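You operate a simulated robot arm through the tools that you are given. There is no shell and no other tool.

Carry out the task below with a simulated robot arm. There is one attempt and no reset: what you move stays moved.

Task
Set up the module on the job ticket: its volts, trim knob on low, latch locked, link in.
Fine: use the link of the bay's own colour; all bays stay off; the other module stays as it is.

The check looks at the end state, three seconds after you hand in, the way a careful person would. Anything else that was tipped, shoved, dropped, spilled or broken makes it a failure.

Robot
A 6-joint arm with a three-finger gripper, fixed in place. Base frame: the origin is at the foot of the arm, x ahead of it, y to its left, z up; the work surface is at about z = 792. Lengths are in mm, angles in degrees, forces in N, time in s.
Its first joint turns from -166.0 to 166.0 degrees. Payload 4.89 kg.
Tool frame: the origin (TCP) lies between the finger pads and is the grasp point; the fingertips stand 30 mm ahead of it; z points along the fingers, y is the line along which they close. The gripper opens to 164 mm. The gripper's body begins 125 mm behind the TCP.
Orientation is told as [roll, pitch, yaw] about the base's x, y, z axes, in that order, counted from this pose: with the fingers straight down and closing along the base's y, the tool's x points along the base's -x, its y along +y and its z along -z.

Tools
- The arm moves only by the tool nudge_tool. Its argument "targets" is a list that holds one entry, the list of rows, each a list of 7 numbers: the shift along the base's x, y, z in units of 40 mm (1.0 is 40 mm), then the turn, a rotation vector about the base's x, y, z in units of 8 degrees (1.0 is 8 degrees), then the closure, from 0 (fully open) to 1 (shut). In form: [[[x, y, z, wx, wy, wz, fingers], ...]]. A call has 1 to 20 rows; each row shifts and turns the commanded pose from where the row before left it. A call with a number of a shift or a turn outside -1 to 1 is refused whole. Rows are played at 5 a second. More than 50 mm and 8.6 degrees between two rows, or a gripper value outside its range, and nothing of the call is played. A pose out of reach is approached as far as the arm can. The call stops where the force on the tool passes 40 N (or 10 N more than at its start, if that is more) or the arm is blocked; 0.2 s more then pass. Each finger travels about 108 mm/s and halts on what it meets, pressing with about 35 N; the grip force reading is that of the motor and also rises with nothing between the fingers. The clock runs only during rows and for 0.2 s after the last one: add rows that do not move to give the fingers time. It gives the time, the measured TCP pose, the force on the tool (base axes), the opening and the grip force at its end, in the units of the frame above (readings bear some noise), with the torque about the TCP (base axes, N m) and any sound that the robot's microphone picked up, and new pictures: "views" is both (left out), scene, wrist or none.
- Cameras (640 x 400 px; columns grow to the right, rows downward): "scene" is fixed at [50, -651, 1377.3]; the picture's right is [0.75, -0.66, 0.00], its down [-0.26, -0.30, -0.92] and it looks along [0.61, 0.69, -0.39] (base axes); focal length 353 px, centre (320, 200). "wrist" rides on the gripper at [76, -2, -152] in the tool frame; the picture's right is [0.02, 1.00, 0.00], its down [-0.88, 0.02, -0.47] and it looks along [-0.47, 0.01, 0.88] (tool axes); focal length 247 px, centre (320, 200). There is no depth. A picture from a camera that has moved, and an enlarged one, comes with that camera's place and axes in the base frame and with its lens.
- move_column(by): slides the trunk up (or, below 0, down) by that many mm; the arm rides with it, the base frame stays. It gives what a move gives, with no picture.
- zoom(camera, box): a new picture of the part [left, top, right, bottom] of that camera's present view, enlarged. It takes no simulated time.
- hand_in(): hands the job in; it is judged then, once.

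Nothing tells you positions but the pictures and the camera data. Unless the task says otherwise, let go and move clear before handing in.

The tools are called after "Emit:" as a command line: name --argument value ..., lists and objects as JSON in quotes. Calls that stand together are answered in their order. nudge_tool: Moves the arm, as the interface text tells. Its arguments: {"type":"object","properties":{"targets":{"type":"array"},"views":{"type":"string","enum":["both","scene","wrist","none"]}},"required":["targets"]} The other tools are called the same way: move_column (by) slides the trunk up or down; zoom (camera, box) takes an enlarged picture of a part of a camera's view; hand_in () hands the job in.

At the start:

```text
clock: 0.0
position: [623.7, 32.0, 1095.9]
tool_rot: [-0.1, 0.0, 0.0]
wrist_force: [0.3, 0.9, -0.5]
ft_torque: [0.04, 0.01, -0.01]
grip_width: 164.0
finger_force: 0.1
trunk travel left (down, up): [-150.0, 240.0]
```

scene: 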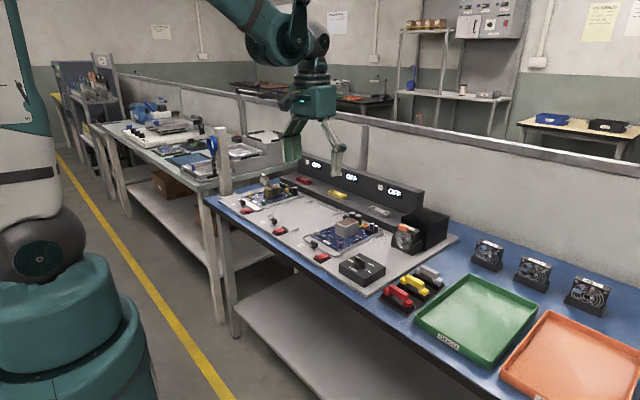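
wrist: 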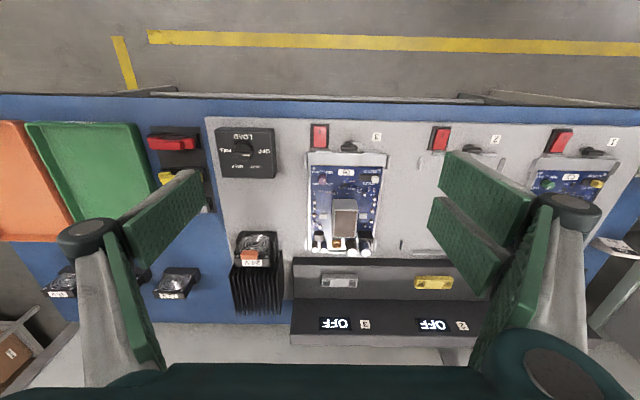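

I see a bench with a board carrying bays, a console with OFF displays, coloured links, and trays. I'll zoom in to find the job ticket and the details before moving.

Emit:
zoom --camera "scene" --box '[200, 140, 330, 230]'

Emit:
zoom --camera "scene" --box '[290, 150, 460, 300]'

Emit:
zoom --camera "wrist" --box '[200, 110, 410, 280]'

Emit:
zoom --camera "wrist" --box '[400, 110, 640, 280]'

Emit:
zoom --camera "scene" --box '[440, 0, 640, 130]'

Emit:
zoom --camera "scene" --box '[380, 220, 640, 400]'

```text
4.44 times, centred on (265, 185) of scene
camera zoom: at [50.0, -651.0, 1377.3], right [0.75, -0.66, 0.0], down [-0.26, -0.3, -0.92], along [0.61, 0.69, -0.39], focal length 1571 px, centre (564, 267)
```

zoom: 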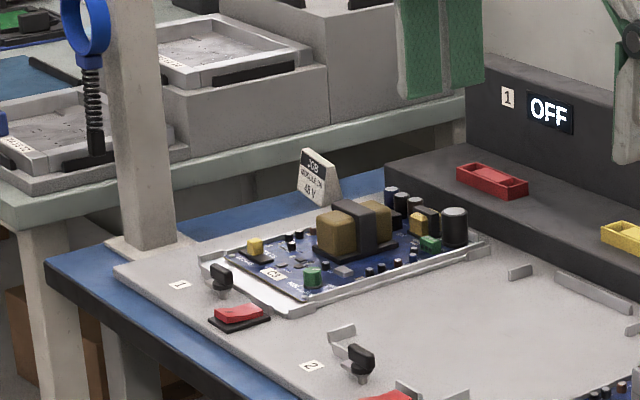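

```text
2.67 times, centred on (375, 225) of scene
camera zoom: at [50.0, -651.0, 1377.3], right [0.75, -0.66, 0.0], down [-0.26, -0.3, -0.92], along [0.61, 0.69, -0.39], focal length 942 px, centre (173, 133)
```

zoom: 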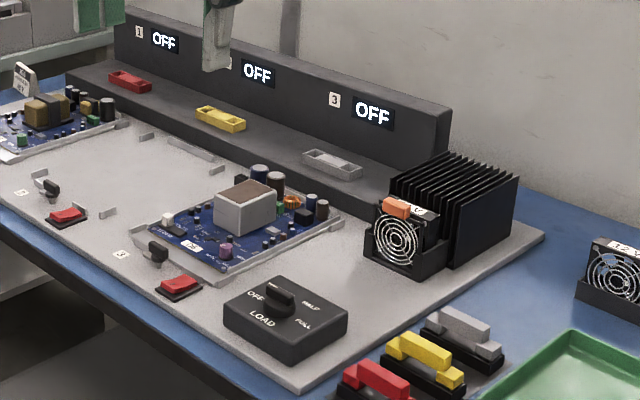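

```text
2.35 times, centred on (305, 195) of wrist
camera zoom: at [548.0, 30.4, 1246.6], right [-0.02, 1.0, 0.0], down [0.88, 0.02, 0.47], along [0.47, 0.01, -0.88], focal length 581 px, centre (355, 212)
```

zoom: 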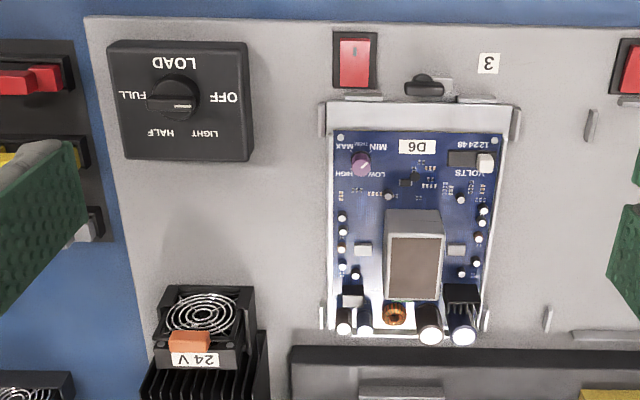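

```text
2.35 times, centred on (520, 195) of wrist
camera zoom: at [548.0, 30.4, 1246.6], right [-0.02, 1.0, 0.0], down [0.88, 0.02, 0.47], along [0.47, 0.01, -0.88], focal length 581 px, centre (-151, 212)
```

zoom: 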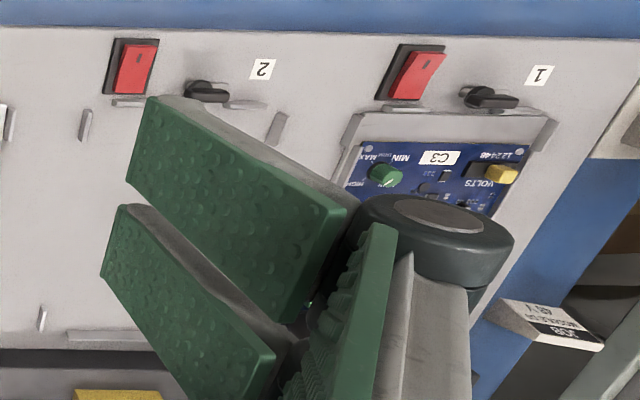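

```text
3.08 times, centred on (540, 65) of scene
camera zoom: at [50.0, -651.0, 1377.3], right [0.75, -0.66, 0.0], down [-0.26, -0.3, -0.92], along [0.61, 0.69, -0.39], focal length 1087 px, centre (-357, 615)
```

zoom: 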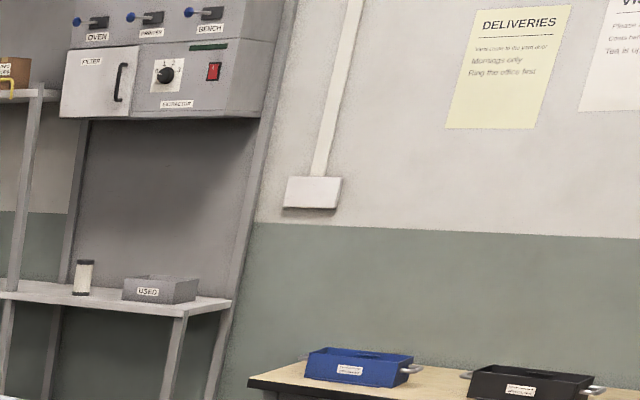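

```text
2.22 times, centred on (510, 310) of scene
camera zoom: at [50.0, -651.0, 1377.3], right [0.75, -0.66, 0.0], down [-0.26, -0.3, -0.92], along [0.61, 0.69, -0.39], focal length 785 px, centre (-102, -44)
```

zoom: 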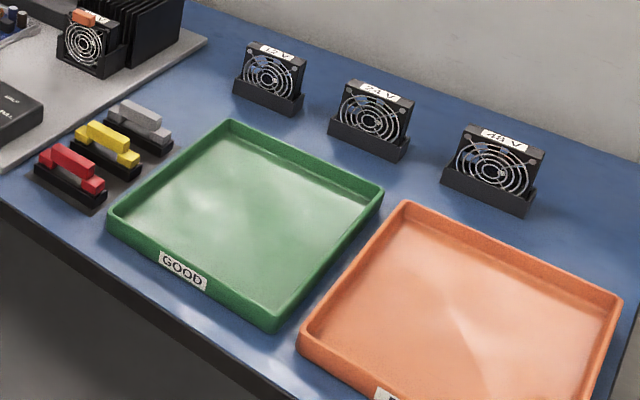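

The ticket stands beside bay 1; the modules are C3 (bay 1) and D6 (bay 3). I'll zoom in to read the ticket and the controls exactly.

Emit:
zoom --camera "scene" --box '[256, 168, 280, 184]'

Emit:
zoom --camera "wrist" --box '[580, 220, 640, 260]'

Emit:
zoom --camera "scene" --box '[225, 180, 305, 230]'

Emit:
zoom --camera "wrist" --box '[530, 120, 640, 200]'

Emit:
zoom --camera "wrist" --box '[300, 115, 400, 180]'

```text
16.00 times, centred on (268, 176) of scene
camera zoom: at [50.0, -651.0, 1377.3], right [0.75, -0.66, 0.0], down [-0.26, -0.3, -0.92], along [0.61, 0.69, -0.39], focal length 5655 px, centre (1152, 584)
```

zoom: 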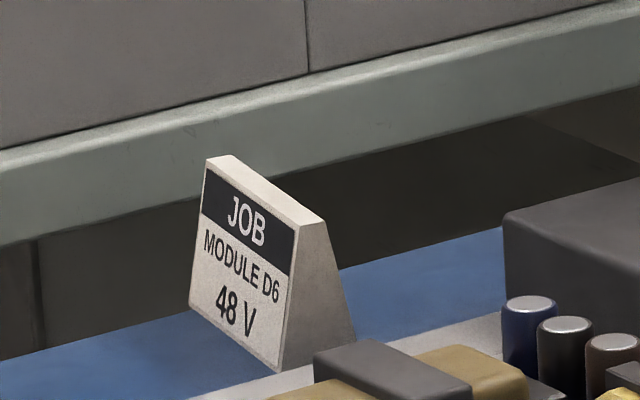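

```text
10.00 times, centred on (610, 240) of wrist
camera zoom: at [548.0, 30.4, 1246.6], right [-0.02, 1.0, 0.0], down [0.88, 0.02, 0.47], along [0.47, 0.01, -0.88], focal length 2470 px, centre (-2580, -200)
```

zoom: 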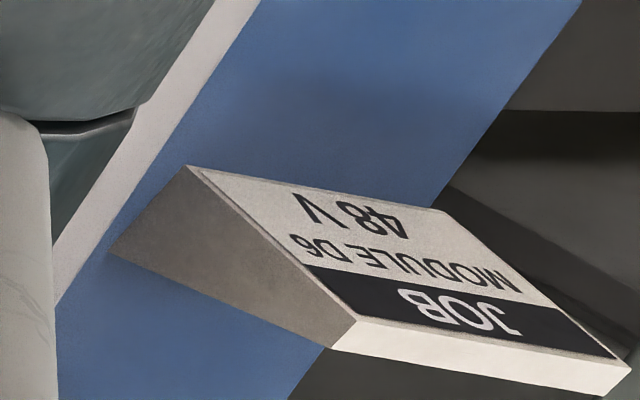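

```text
8.00 times, centred on (265, 205) of scene
camera zoom: at [50.0, -651.0, 1377.3], right [0.75, -0.66, 0.0], down [-0.26, -0.3, -0.92], along [0.61, 0.69, -0.39], focal length 2827 px, centre (760, 160)
```

zoom: 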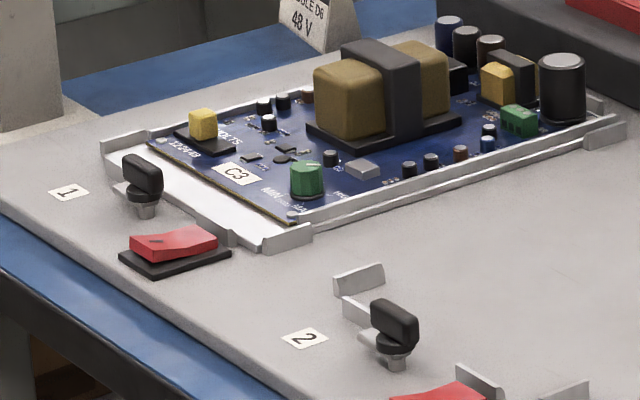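

```text
5.00 times, centred on (585, 160) of wrist
camera zoom: at [548.0, 30.4, 1246.6], right [-0.02, 1.0, 0.0], down [0.88, 0.02, 0.47], along [0.47, 0.01, -0.88], focal length 1235 px, centre (-1005, 400)
```

zoom: 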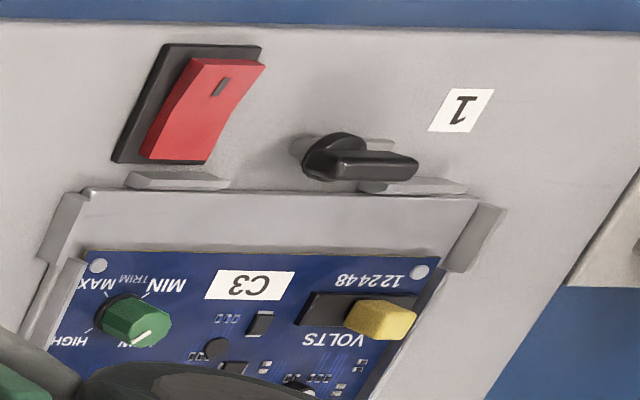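

```text
6.15 times, centred on (350, 148) of wrist
camera zoom: at [548.0, 30.4, 1246.6], right [-0.02, 1.0, 0.0], down [0.88, 0.02, 0.47], along [0.47, 0.01, -0.88], focal length 1520 px, centre (135, 523)
```

zoom: 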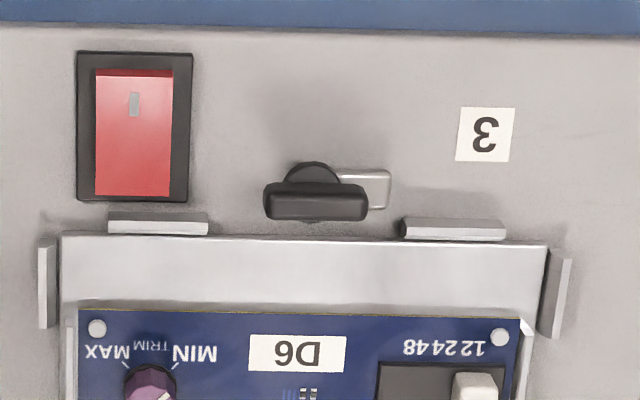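

The ticket reads module D6, 48 V. D6 sits in bay 3, whose socket on the console is grey. Its latch is at about (670, 84), the VOLTS slider at about (729, 139) on its 12 side, and the trim knob at about (730, 39). I'll move closer for a better look.

Emit:
nudge_tool --targets '[[[0.1, 0.3, -0.85, 0, 0, 0, 0], [0.1, 0.3, -0.85, 0, 0, 0, 0], [0.1, 0.3, -0.85, 0, 0, 0, 0], [0.1, 0.3, -0.85, 0, 0, 0, 0], [0, 0, 0, 0, 0, 0, 0], [0, 0, 0, 0, 0, 0, 0]]]'

Emit:
zoom --camera "wrist" --box '[200, 60, 460, 222]'

```text
clock: 1.4
position: [640.4, 80.6, 960.1]
tool_rot: [-0.1, 0.0, 0.0]
wrist_force: [0.7, 0.7, -0.5]
ft_torque: [0.0, 0.08, 0.01]
grip_width: 164.1
finger_force: 0.1
trunk travel left (down, up): [-150.0, 240.0]
camera wrist: at [564.2, 78.4, 1111.3], right [-0.02, 1.0, 0.0], down [0.88, 0.02, 0.47], along [0.47, 0.01, -0.88], focal length 247 px, centre (320, 200)
```

scene: 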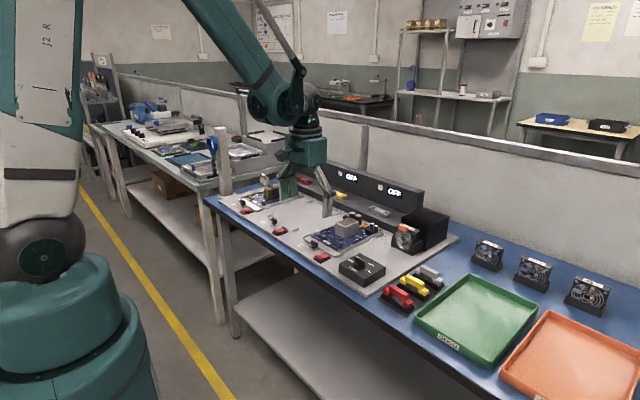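
wrist: 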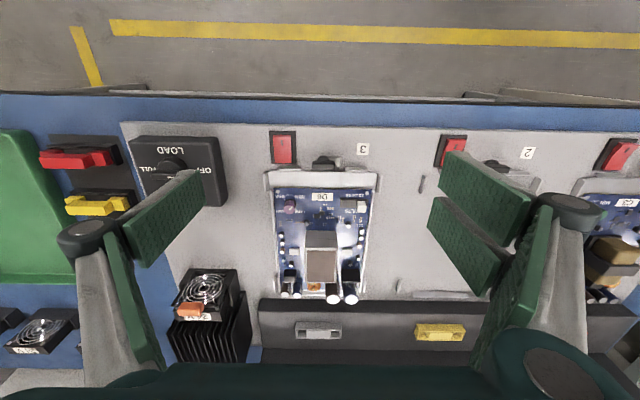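

```text
2.46 times, centred on (330, 141) of wrist
camera zoom: at [564.2, 78.4, 1111.3], right [-0.02, 1.0, 0.0], down [0.88, 0.02, 0.47], along [0.47, 0.01, -0.88], focal length 608 px, centre (295, 345)
```

zoom: 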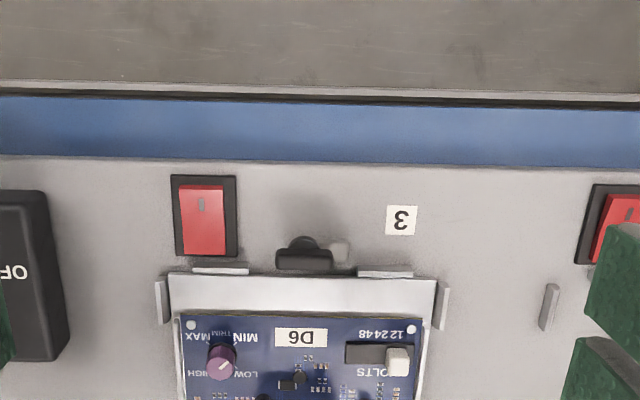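

The layout is confirmed from closer up. Next I'll zoom in on the knob, slider, latch, links and grey socket.

Emit:
zoom --camera "scene" --box '[296, 216, 392, 276]'

Emit:
zoom --camera "scene" --box '[376, 256, 456, 316]'

Emit:
zoom --camera "scene" --box '[330, 180, 426, 240]'

Emit:
zoom --camera "wrist" --box '[264, 150, 384, 225]'

Emit:
zoom --camera "wrist" --box '[250, 290, 400, 370]'

Emit:
zoom --camera "wrist" --box '[20, 120, 150, 230]'

```text
6.67 times, centred on (344, 246) of scene
camera zoom: at [50.0, -651.0, 1377.3], right [0.75, -0.66, 0.0], down [-0.26, -0.3, -0.92], along [0.61, 0.69, -0.39], focal length 2356 px, centre (160, -107)
```

zoom: 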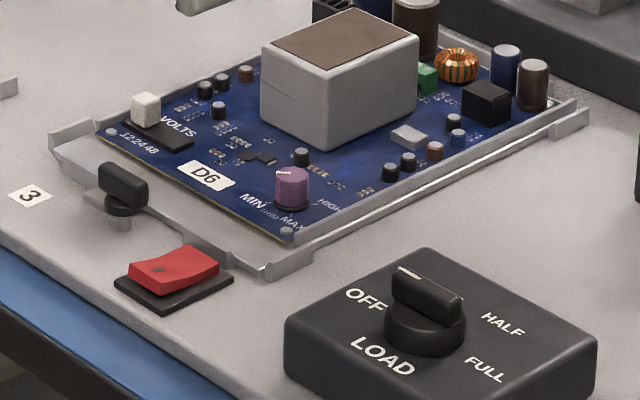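

```text
6.67 times, centred on (416, 286) of scene
camera zoom: at [50.0, -651.0, 1377.3], right [0.75, -0.66, 0.0], down [-0.26, -0.3, -0.92], along [0.61, 0.69, -0.39], focal length 2356 px, centre (-320, -373)
```

zoom: 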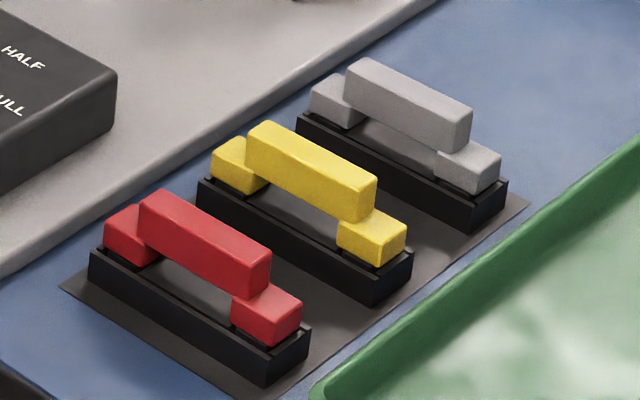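

```text
6.67 times, centred on (378, 210) of scene
camera zoom: at [50.0, -651.0, 1377.3], right [0.75, -0.66, 0.0], down [-0.26, -0.3, -0.92], along [0.61, 0.69, -0.39], focal length 2356 px, centre (-67, 133)
```

zoom: 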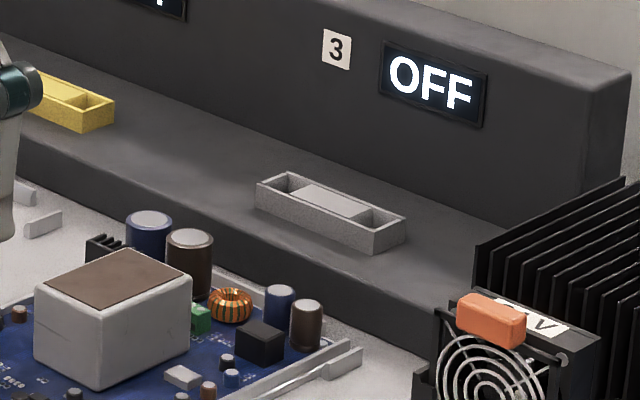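

```text
5.33 times, centred on (324, 188) of wrist
camera zoom: at [564.2, 78.4, 1111.3], right [-0.02, 1.0, 0.0], down [0.88, 0.02, 0.47], along [0.47, 0.01, -0.88], focal length 1317 px, centre (299, 267)
```

zoom: 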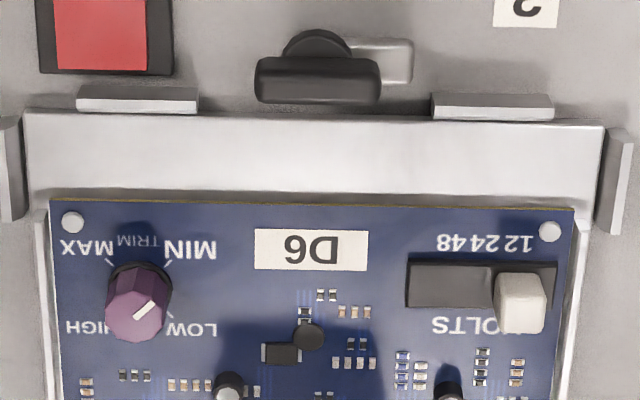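

```text
4.27 times, centred on (325, 330) of wrist
camera zoom: at [564.2, 78.4, 1111.3], right [-0.02, 1.0, 0.0], down [0.88, 0.02, 0.47], along [0.47, 0.01, -0.88], focal length 1054 px, centre (299, -355)
```

zoom: 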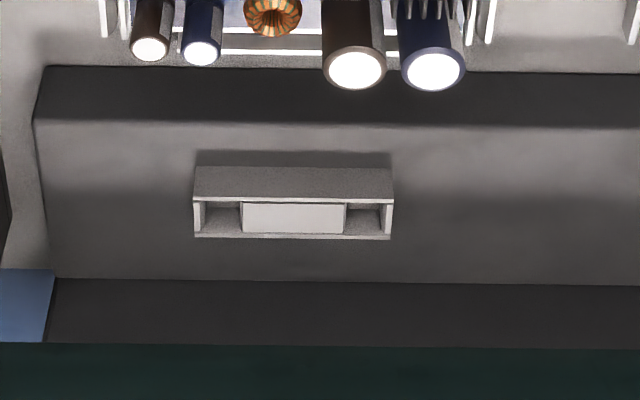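

```text
3.64 times, centred on (85, 175) of wrist
camera zoom: at [564.2, 78.4, 1111.3], right [-0.02, 1.0, 0.0], down [0.88, 0.02, 0.47], along [0.47, 0.01, -0.88], focal length 898 px, centre (1174, 291)
```

zoom: 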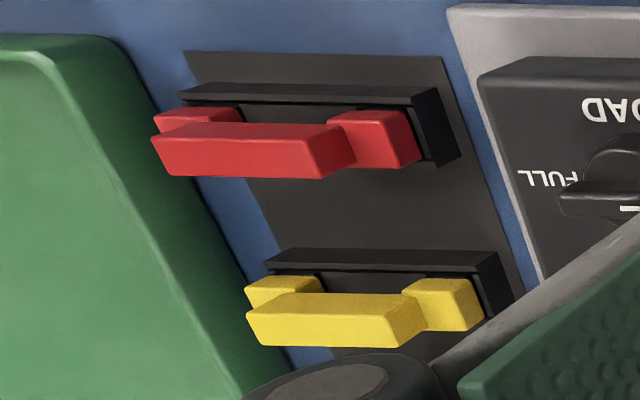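

The trim mark points at MIN. LOW is a -90° turn about z, and the latch also needs a -90° turn to swing its tongue from +y to +x over the tray. I'll go over the latch with the tool yawed +90° and the fingers partly closed.

Emit:
nudge_tool --targets '[[[0.07, 0.01, 0, 0, 0, 0.9375, 0.6], [0.07, 0.01, 0, 0, 0, 0.9375, 0.6], [0.07, 0.01, 0, 0, 0, 0.9375, 0.6], [0.07, 0.01, 0, 0, 0, 0.9375, 0.6], [0.07, 0.01, 0, 0, 0, 0.9375, 0.6], [0.07, 0.01, -0.1, 0, 0, 0.9375, 0.6], [0.07, 0.01, -0.2, 0, 0, 0.9375, 0.6], [0.07, 0.01, -0.2, 0, 0, 0.9375, 0.6], [0.07, 0.01, -0.2, 0, 0, 0.9375, 0.6], [0.07, 0.01, -0.2, 0, 0, 0.9375, 0.6], [0.07, 0, -0.2, 0, 0, 0.9375, 0.6], [0.07, 0, -0.2, 0, 0, 0.9375, 0.6], [0, 0, 0, 0, 0, 0, 0.6], [0, 0, 0, 0, 0, 0, 0.6]]]'

Emit:
zoom --camera "wrist" --box '[220, 120, 420, 245]'

Emit:
zoom --camera "scene" --box '[280, 180, 376, 260]'

```text
clock: 4.4
position: [674.9, 84.1, 908.2]
tool_rot: [0.0, 0.0, 90.1]
wrist_force: [0.3, 0.0, 0.1]
ft_torque: [-0.01, 0.03, 0.0]
grip_width: 65.6
finger_force: 0.1
trunk travel left (down, up): [-150.0, 240.0]
camera wrist: at [676.0, 7.4, 1059.2], right [-1.0, -0.02, 0.0], down [-0.02, 0.88, 0.47], along [-0.01, 0.47, -0.88], focal length 247 px, centre (320, 200)
```

scene: 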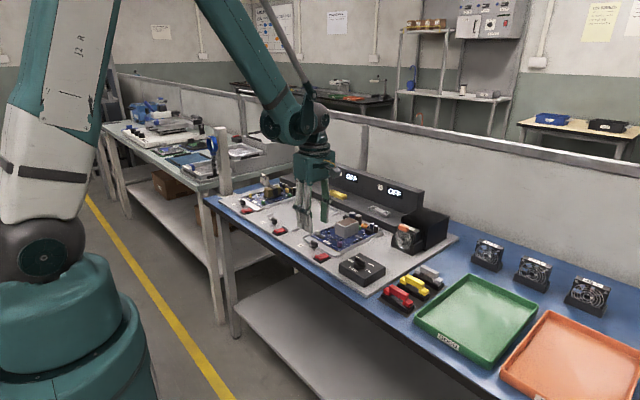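
wrist: 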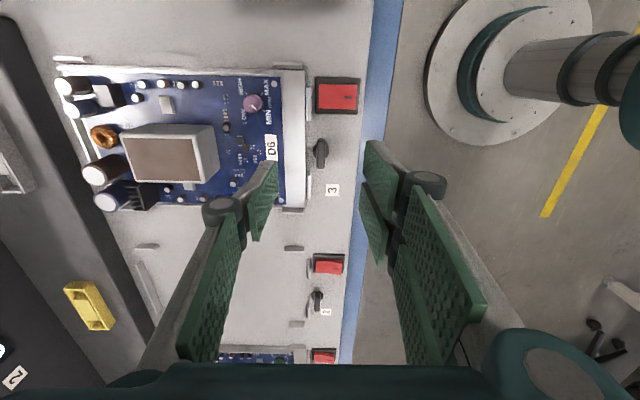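

```text
3.20 times, centred on (320, 182) of wrist
camera zoom: at [676.0, 7.4, 1059.2], right [-1.0, -0.02, 0.0], down [-0.02, 0.88, 0.47], along [-0.01, 0.47, -0.88], focal length 790 px, centre (320, 256)
```

zoom: 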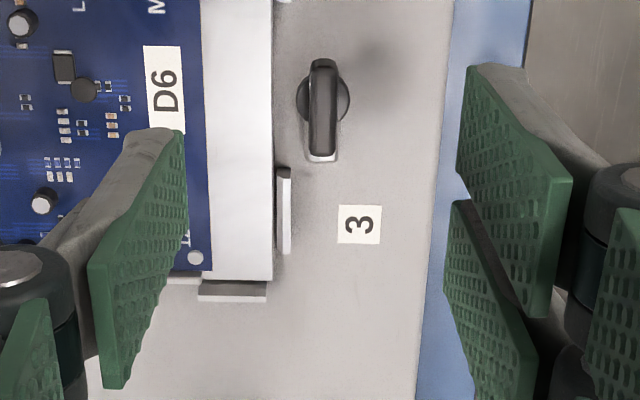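

```text
5.00 times, centred on (328, 220) of scene
camera zoom: at [50.0, -651.0, 1377.3], right [0.75, -0.66, 0.0], down [-0.26, -0.3, -0.92], along [0.61, 0.69, -0.39], focal length 1767 px, centre (280, 100)
```

zoom: 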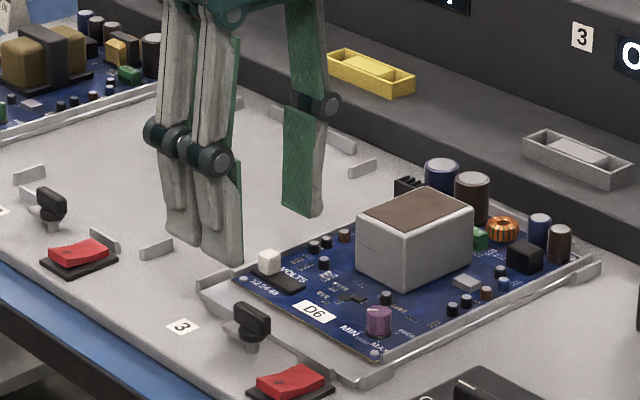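

Latch handle is at about (674, 82, 825), nearly below the tool. The gripper fingers look uneven, so I'll look at their shape before descending.

Emit:
zoom --camera "scene" --box '[280, 140, 352, 240]'

Emit:
zoom --camera "wrist" --box '[340, 120, 500, 380]'

Emit:
zoom --camera "wrist" --box '[130, 140, 300, 390]'

```text
4.00 times, centred on (316, 190) of scene
camera zoom: at [50.0, -651.0, 1377.3], right [0.75, -0.66, 0.0], down [-0.26, -0.3, -0.92], along [0.61, 0.69, -0.39], focal length 1414 px, centre (336, 240)
```

zoom: 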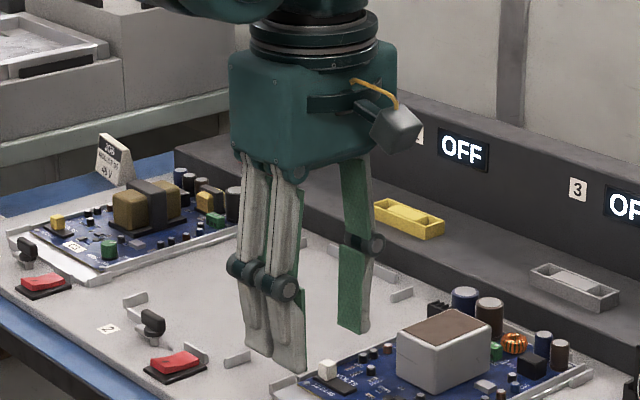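

```text
1.54 times, centred on (420, 250) of wrist
camera zoom: at [676.0, 7.4, 1059.2], right [-1.0, -0.02, 0.0], down [-0.02, 0.88, 0.47], along [-0.01, 0.47, -0.88], focal length 380 px, centre (166, 123)
```

zoom: 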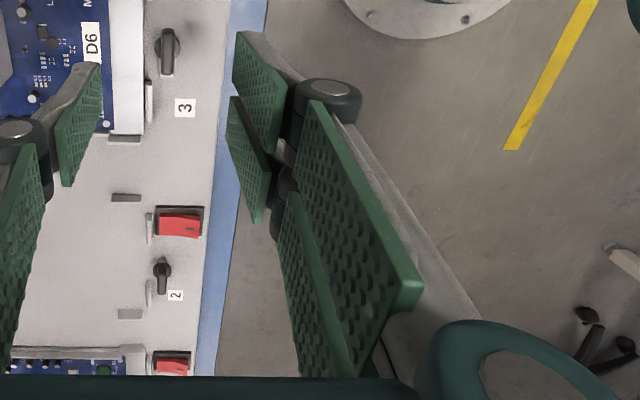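

```text
1.60 times, centred on (215, 265) of wrist
camera zoom: at [676.0, 7.4, 1059.2], right [-1.0, -0.02, 0.0], down [-0.02, 0.88, 0.47], along [-0.01, 0.47, -0.88], focal length 395 px, centre (488, 96)
```

zoom: 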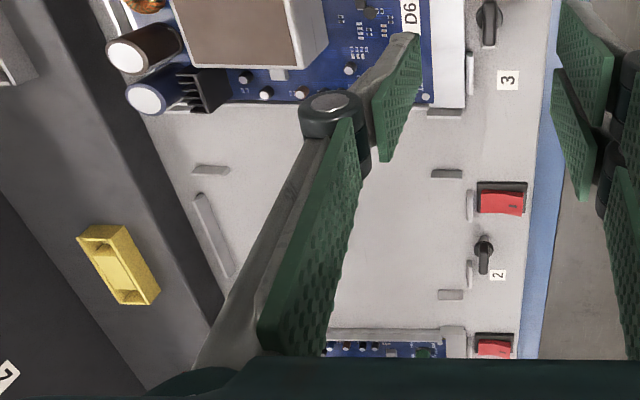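

The gripper has one finger on its tool -y side and a pair side by side on its +y side, so I'll allow extra width there. I'll go down closer over the latch and recheck alignment.

Emit:
nudge_tool --targets '[[[0, -0.05, -0.5, 0, 0, 0, 0.72], [0, 0, -0.5, 0, 0, 0, 0.75], [0, 0, 0, 0, 0, 0, 0.75]]]'

Emit:
zoom --camera "wrist" --box '[260, 110, 390, 210]'

Emit:
zoom --camera "scene" --box '[280, 200, 360, 260]'

```text
clock: 5.2
position: [673.3, 82.0, 866.4]
tool_rot: [0.0, 0.0, 89.9]
wrist_force: [0.6, -0.2, -1.3]
ft_torque: [0.01, -0.02, 0.01]
grip_width: 40.8
finger_force: 0.1
trunk travel left (down, up): [-150.0, 240.0]
camera wrist: at [674.9, 5.7, 1019.1], right [-1.0, -0.02, 0.0], down [-0.02, 0.88, 0.47], along [-0.01, 0.47, -0.88], focal length 247 px, centre (320, 200)
```

scene: 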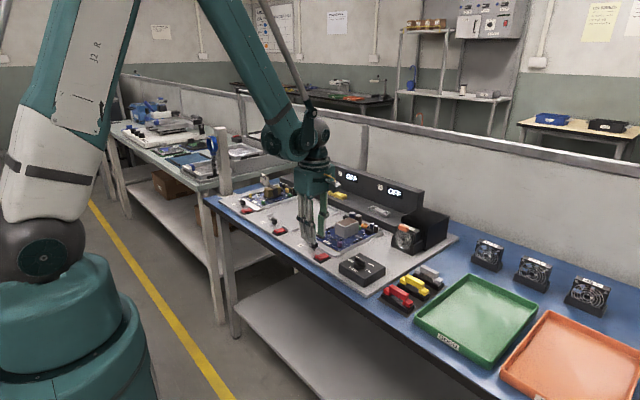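
wrist: 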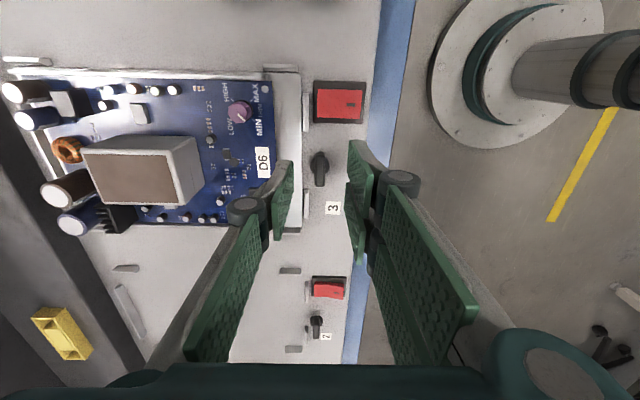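

```text
4.00 times, centred on (325, 160) of wrist
camera zoom: at [674.9, 5.7, 1019.1], right [-1.0, -0.02, 0.0], down [-0.02, 0.88, 0.47], along [-0.01, 0.47, -0.88], focal length 988 px, centre (300, 360)
```

zoom: 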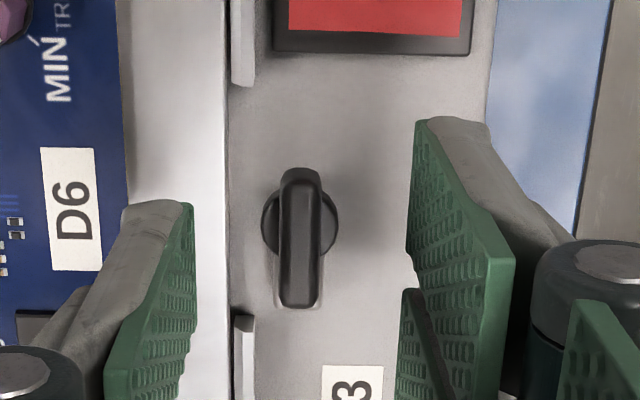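

```text
6.67 times, centred on (320, 230) of scene
camera zoom: at [50.0, -651.0, 1377.3], right [0.75, -0.66, 0.0], down [-0.26, -0.3, -0.92], along [0.61, 0.69, -0.39], focal length 2356 px, centre (320, 0)
```

zoom: 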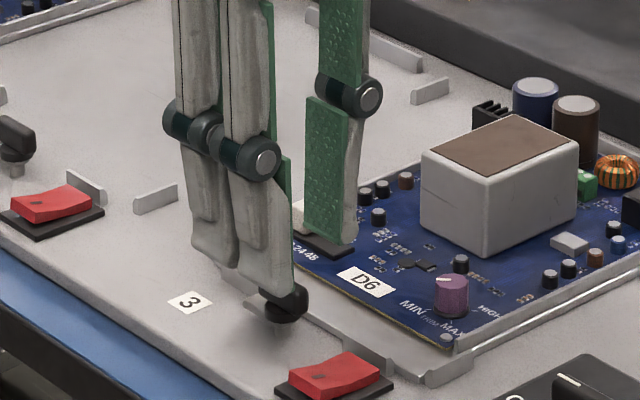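

The latch handle axis is at about (673, 81.5), directly under the tool, with its bar along y. I'll narrow the fingers, lower to straddle the bar, and close.

Emit:
nudge_tool --targets '[[[0, 0, 0, 0, 0, 0, 0.84], [0, 0, -0.25, 0, 0, 0, 0.84], [0, 0, -0.27, 0, 0, 0, 0.84], [0, 0, 0, 0, 0, 0, 0.84]]]'

Emit:
zoom --camera "wrist" --box '[260, 110, 390, 210]'

Emit:
zoom --camera "scene" --box '[290, 215, 354, 263]'

```text
clock: 6.2
position: [673.9, 81.9, 846.5]
tool_rot: [0.0, 0.0, 90.0]
wrist_force: [0.0, 0.1, 0.0]
ft_torque: [0.02, -0.04, 0.0]
grip_width: 26.3
finger_force: 0.1
trunk travel left (down, up): [-150.0, 240.0]
camera wrist: at [675.4, 5.2, 998.4], right [-1.0, -0.02, 0.0], down [-0.02, 0.88, 0.47], along [-0.01, 0.47, -0.88], focal length 247 px, centre (320, 200)
```

scene: 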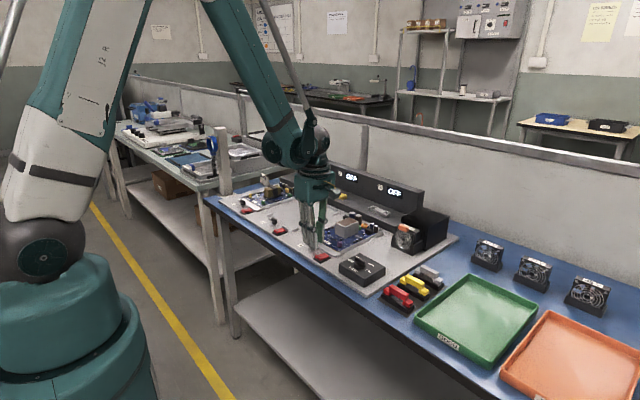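
wrist: 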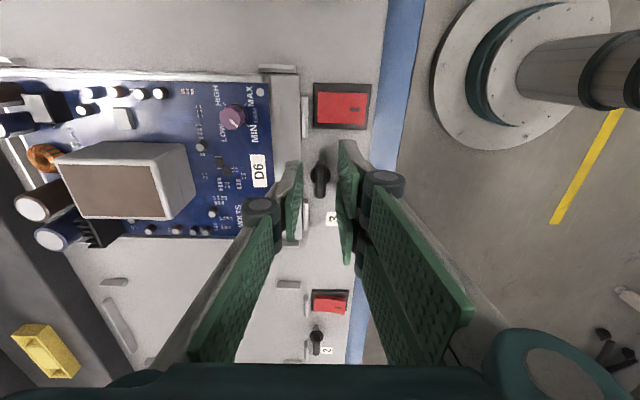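

```text
4.00 times, centred on (325, 160) of wrist
camera zoom: at [675.4, 5.2, 998.4], right [-1.0, -0.02, 0.0], down [-0.02, 0.88, 0.47], along [-0.01, 0.47, -0.88], focal length 988 px, centre (300, 360)
```

zoom: 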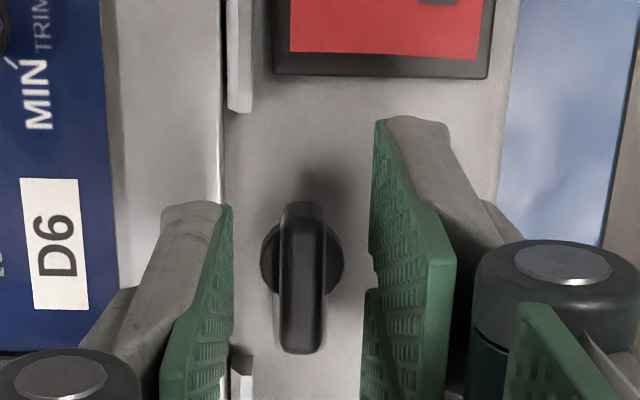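

```text
8.33 times, centred on (322, 239) of scene
camera zoom: at [50.0, -651.0, 1377.3], right [0.75, -0.66, 0.0], down [-0.26, -0.3, -0.92], along [0.61, 0.69, -0.39], focal length 2945 px, centre (303, -125)
```

zoom: 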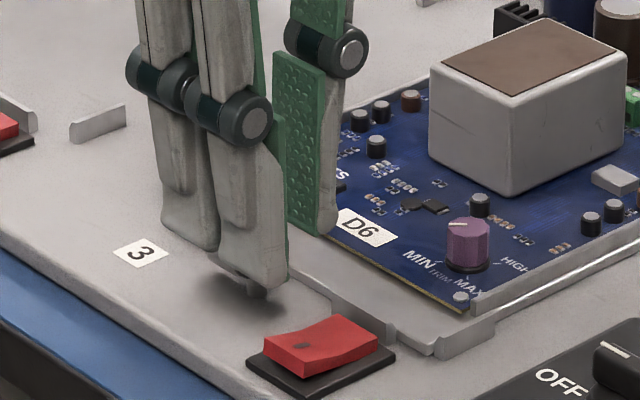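

The fingers straddle the bar with the tips just beneath its top. Closing on it.

Emit:
nudge_tool --targets '[[[0, 0, 0, 0, 0, 0, 0.92], [0, 0, 0, 0, 0, 0, 0.96], [0, 0, 0, 0, 0, 0, 1.0], [0, 0, 0, 0, 0, 0, 1.0]]]' --views "none"

Emit:
zoom --camera "wrist" --box '[260, 110, 390, 210]'

```text
clock: 7.2
position: [673.7, 81.6, 845.9]
tool_rot: [0.0, -0.1, 89.9]
wrist_force: [-8.0, -0.1, -8.9]
ft_torque: [0.08, 0.26, 0.01]
grip_width: 8.9
finger_force: 44.4
trunk travel left (down, up): [-150.0, 240.0]
```

```text
4.00 times, centred on (325, 160) of wrist
camera zoom: at [675.0, 5.2, 998.3], right [-1.0, -0.02, 0.0], down [-0.02, 0.88, 0.47], along [-0.01, 0.47, -0.88], focal length 988 px, centre (300, 360)
```

zoom: 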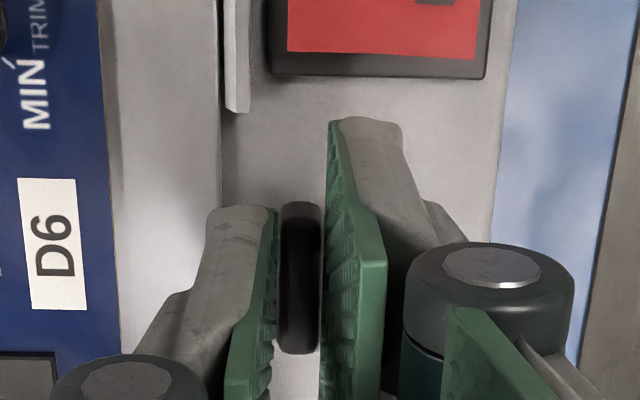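

The bar is held at 8.9 mm. Now I turn it clockwise seen from above, half of the 90° first.

Emit:
nudge_tool --targets '[[[0, 0, 0, 0, 0, -0.5, 1], [0, 0, 0, 0, 0, -0.75, 1], [0, 0, 0, 0, 0, -0.75, 1], [0, 0, 0, 0, 0, -0.75, 1], [0, 0, 0, 0, 0, -0.75, 1], [0, 0, 0, 0, 0, -0.75, 1], [0, 0, 0, 0, 0, -0.75, 1]]]' --views "both"

Emit:
zoom --camera "wrist" --box '[260, 110, 390, 210]'

```text
clock: 8.2
position: [671.3, 81.1, 847.1]
tool_rot: [0.1, 0.0, 68.7]
wrist_force: [-8.1, 1.3, 7.5]
ft_torque: [0.67, 0.06, 0.06]
grip_width: 9.1
finger_force: 44.7
trunk travel left (down, up): [-150.0, 240.0]
stopped in row 5: the force on the tool passed its limit at 42 N (the readings are from after the stop); the commanded pose is now the measured one
camera wrist: at [646.0, 10.1, 998.4], right [-0.94, 0.34, 0.0], down [0.3, 0.83, 0.47], along [0.16, 0.44, -0.88], focal length 247 px, centre (320, 200)
```

scene: 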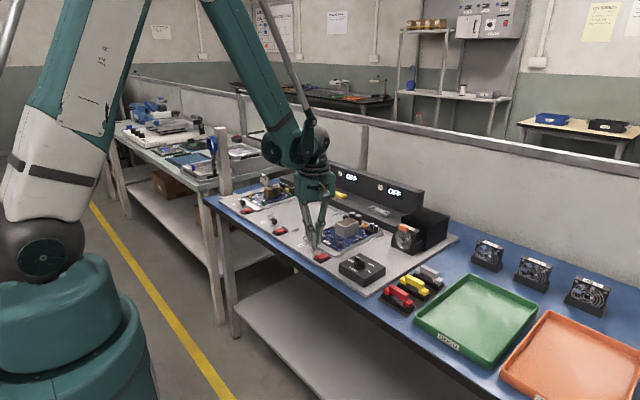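
wrist: 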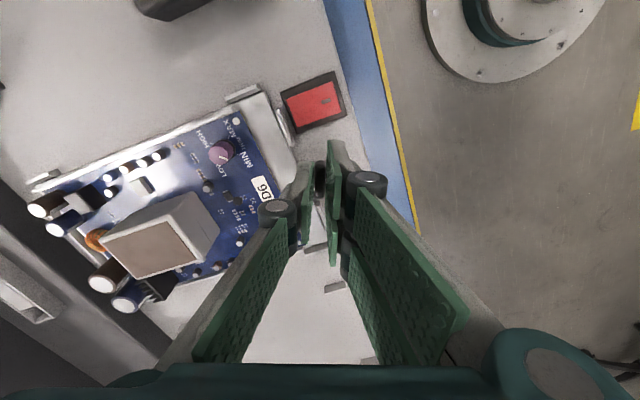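

```text
4.00 times, centred on (325, 160) of wrist
camera zoom: at [646.0, 10.1, 998.4], right [-0.94, 0.34, 0.0], down [0.3, 0.83, 0.47], along [0.16, 0.44, -0.88], focal length 988 px, centre (300, 360)
```

zoom: 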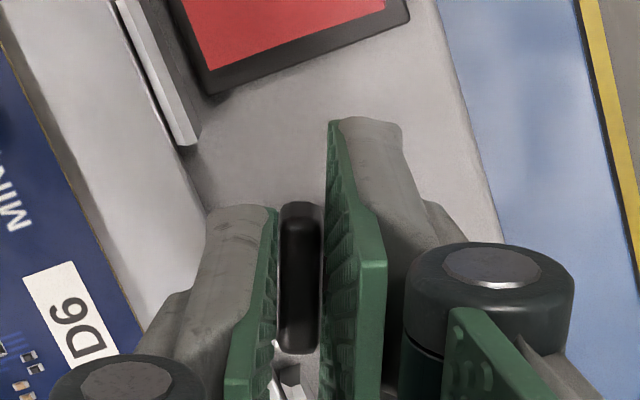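

The bar turns with the fingers, but the force limit tripped at about 21°. I'll check what is pressing before continuing.

Emit:
zoom --camera "scene" --box '[290, 215, 354, 263]'

Emit:
nudge_tool --targets '[[[0, 0, 0, 0, 0, 0, 1]]]' --views "none"

```text
8.33 times, centred on (322, 239) of scene
camera zoom: at [50.0, -651.0, 1377.3], right [0.75, -0.66, 0.0], down [-0.26, -0.3, -0.92], along [0.61, 0.69, -0.39], focal length 2945 px, centre (303, -125)
```

zoom: 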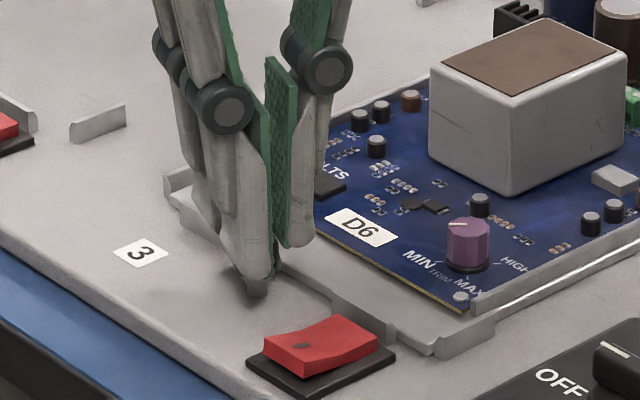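

```text
clock: 8.6
position: [671.4, 81.4, 847.3]
tool_rot: [0.1, 0.0, 68.6]
wrist_force: [-10.4, 4.1, 11.2]
ft_torque: [0.12, 0.28, 0.06]
grip_width: 9.0
finger_force: 45.1
trunk travel left (down, up): [-150.0, 240.0]
```

The grip looks shallow and off-axis: comparing views, the bar top is nearer z = 818 and the axis nearer y = 85. I'll release, raise slightly and look again.

Emit:
nudge_tool --targets '[[[0, 0, 0, 0, 0, 0, 0.9], [0, 0, 0, 0, 0, 0, 0.82], [0, 0, 0.5, 0, 0, 0, 0.78], [0, 0, 0.5, 0, 0, 0, 0.75], [0, 0, 0, 0, 0, 0, 0.75]]]'

Emit:
zoom --camera "wrist" --box '[260, 100, 390, 200]'

Emit:
zoom --camera "scene" --box '[290, 215, 354, 263]'

```text
clock: 9.8
position: [671.2, 82.1, 886.9]
tool_rot: [0.2, -0.1, 68.6]
wrist_force: [-0.5, -0.1, 0.0]
ft_torque: [-0.01, 0.0, 0.01]
grip_width: 41.1
finger_force: 0.1
trunk travel left (down, up): [-150.0, 240.0]
camera wrist: at [646.5, 9.9, 1038.4], right [-0.94, 0.34, 0.0], down [0.3, 0.83, 0.47], along [0.16, 0.44, -0.88], focal length 247 px, centre (320, 200)
```

scene: 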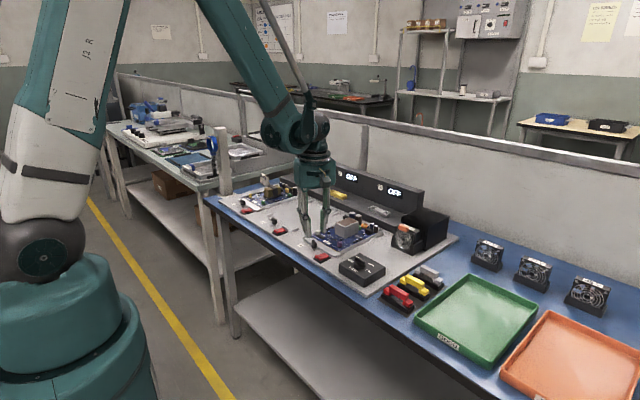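
wrist: 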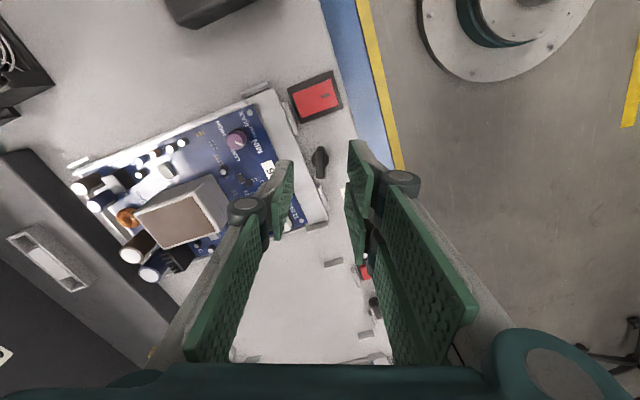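

```text
4.00 times, centred on (325, 150) of wrist
camera zoom: at [646.5, 9.9, 1038.4], right [-0.94, 0.34, 0.0], down [0.3, 0.83, 0.47], along [0.16, 0.44, -0.88], focal length 988 px, centre (300, 400)
```

zoom: 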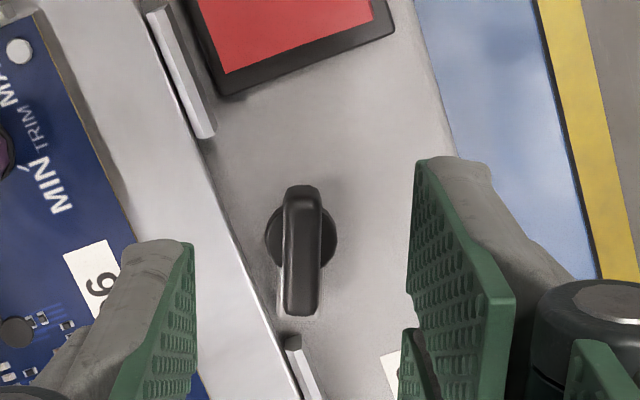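

```text
8.33 times, centred on (322, 239) of scene
camera zoom: at [50.0, -651.0, 1377.3], right [0.75, -0.66, 0.0], down [-0.26, -0.3, -0.92], along [0.61, 0.69, -0.39], focal length 2945 px, centre (303, -125)
```

zoom: 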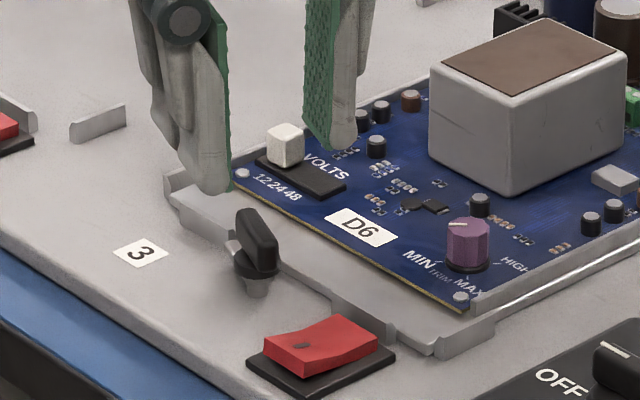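

The bar moved about 21° with the grip and its axis is about (672, 85). I'll shift about 3 mm along y, go lower than before, and regrip.

Emit:
nudge_tool --targets '[[[0.02, 0.075, 0, 0, 0, 0, 0.84], [0, 0, -0.5, 0, 0, 0, 0.84], [0, 0, -0.4, 0, 0, 0, 0.84], [0, 0, -0.23, 0, 0, 0, 0.84], [0, 0, 0, 0, 0, 0, 0.84]]]'

Emit:
zoom --camera "wrist" --box '[260, 110, 390, 210]'

Emit:
zoom --camera "scene" --box '[290, 215, 354, 263]'

```text
clock: 11.0
position: [672.0, 83.6, 842.0]
tool_rot: [0.1, 0.0, 68.6]
wrist_force: [0.1, -0.8, 0.0]
ft_torque: [0.01, -0.02, 0.01]
grip_width: 26.4
finger_force: 0.1
trunk travel left (down, up): [-150.0, 240.0]
camera wrist: at [646.5, 12.4, 992.6], right [-0.94, 0.34, 0.0], down [0.3, 0.83, 0.47], along [0.16, 0.44, -0.88], focal length 247 px, centre (320, 200)
```

scene: 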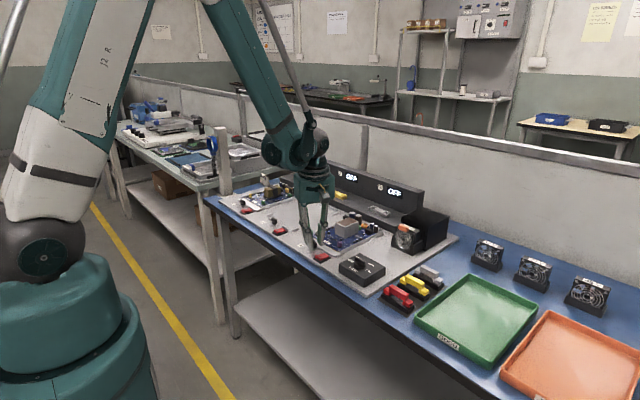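
wrist: 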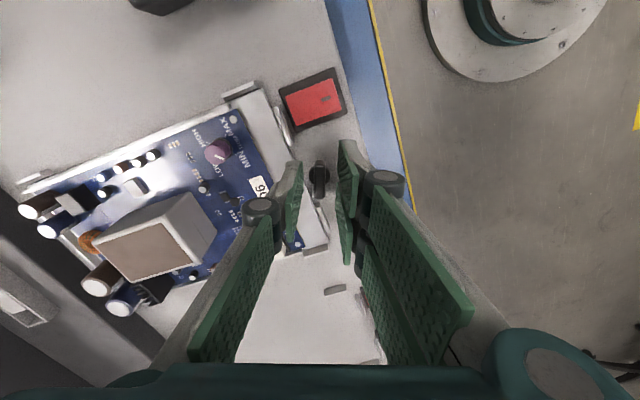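

```text
4.00 times, centred on (325, 160) of wrist
camera zoom: at [646.5, 12.4, 992.6], right [-0.94, 0.34, 0.0], down [0.3, 0.83, 0.47], along [0.16, 0.44, -0.88], focal length 988 px, centre (300, 360)
```

zoom: 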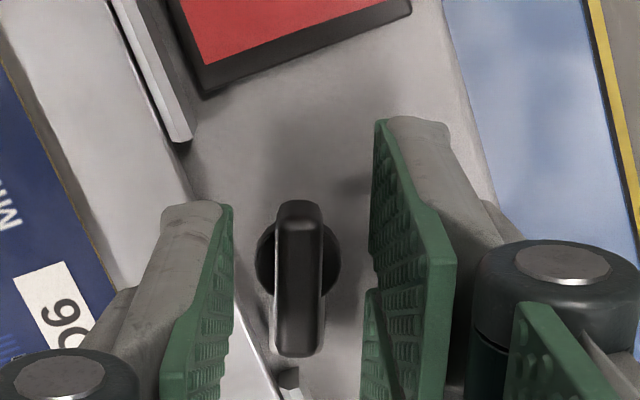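

```text
8.33 times, centred on (322, 239) of scene
camera zoom: at [50.0, -651.0, 1377.3], right [0.75, -0.66, 0.0], down [-0.26, -0.3, -0.92], along [0.61, 0.69, -0.39], focal length 2945 px, centre (303, -125)
```

zoom: 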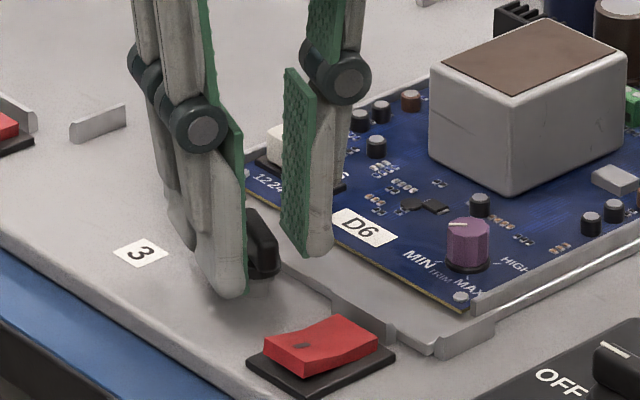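

Alignment looks good, and the tips now reach well down the bar. Closing again.

Emit:
nudge_tool --targets '[[[0.01, 0.03, 0, 0, 0, 0, 0.88], [0, 0, 0, 0, 0, 0, 0.94], [0, 0, 0, 0, 0, 0, 1.0], [0, 0, 0, 0, 0, 0, 1.0]]]' --views "none"

```text
clock: 12.0
position: [672.8, 85.7, 841.2]
tool_rot: [0.1, 0.0, 68.6]
wrist_force: [3.1, -0.8, 0.0]
ft_torque: [-0.17, -0.02, 0.02]
grip_width: 8.7
finger_force: 44.9
trunk travel left (down, up): [-150.0, 240.0]
```

Gripped at 8.7 mm with little side force this time. I'll continue the turn in small steps.

Emit:
nudge_tool --targets '[[[0, 0, 0, 0, 0, -0.5, 1], [0, 0, 0, 0, 0, -0.5, 1], [0, 0, 0, 0, 0, -0.5, 1], [0, 0, 0, 0, 0, -0.5, 1], [0, 0, 0, 0, 0, 0, 1]]]' --views "none"

```text
clock: 13.2
position: [673.1, 85.0, 842.2]
tool_rot: [0.1, 0.1, 52.6]
wrist_force: [-12.4, -7.6, -15.6]
ft_torque: [-0.47, 0.53, -0.01]
grip_width: 8.9
finger_force: 45.4
trunk travel left (down, up): [-150.0, 240.0]
```

The turn is following (52.6°), with some side force building. I'll test a 1 mm shift to learn which way relieves it.

Emit:
nudge_tool --targets '[[[-0.025, 0, 0, 0, 0, 0, 1], [0, 0, 0, 0, 0, 0, 1]]]' --views "none"

```text
clock: 13.8
position: [673.1, 85.4, 841.2]
tool_rot: [0.2, 0.0, 52.6]
wrist_force: [-1.1, -6.8, -14.0]
ft_torque: [-0.8, 0.44, 0.01]
grip_width: 8.8
finger_force: 45.1
trunk travel left (down, up): [-150.0, 240.0]
```

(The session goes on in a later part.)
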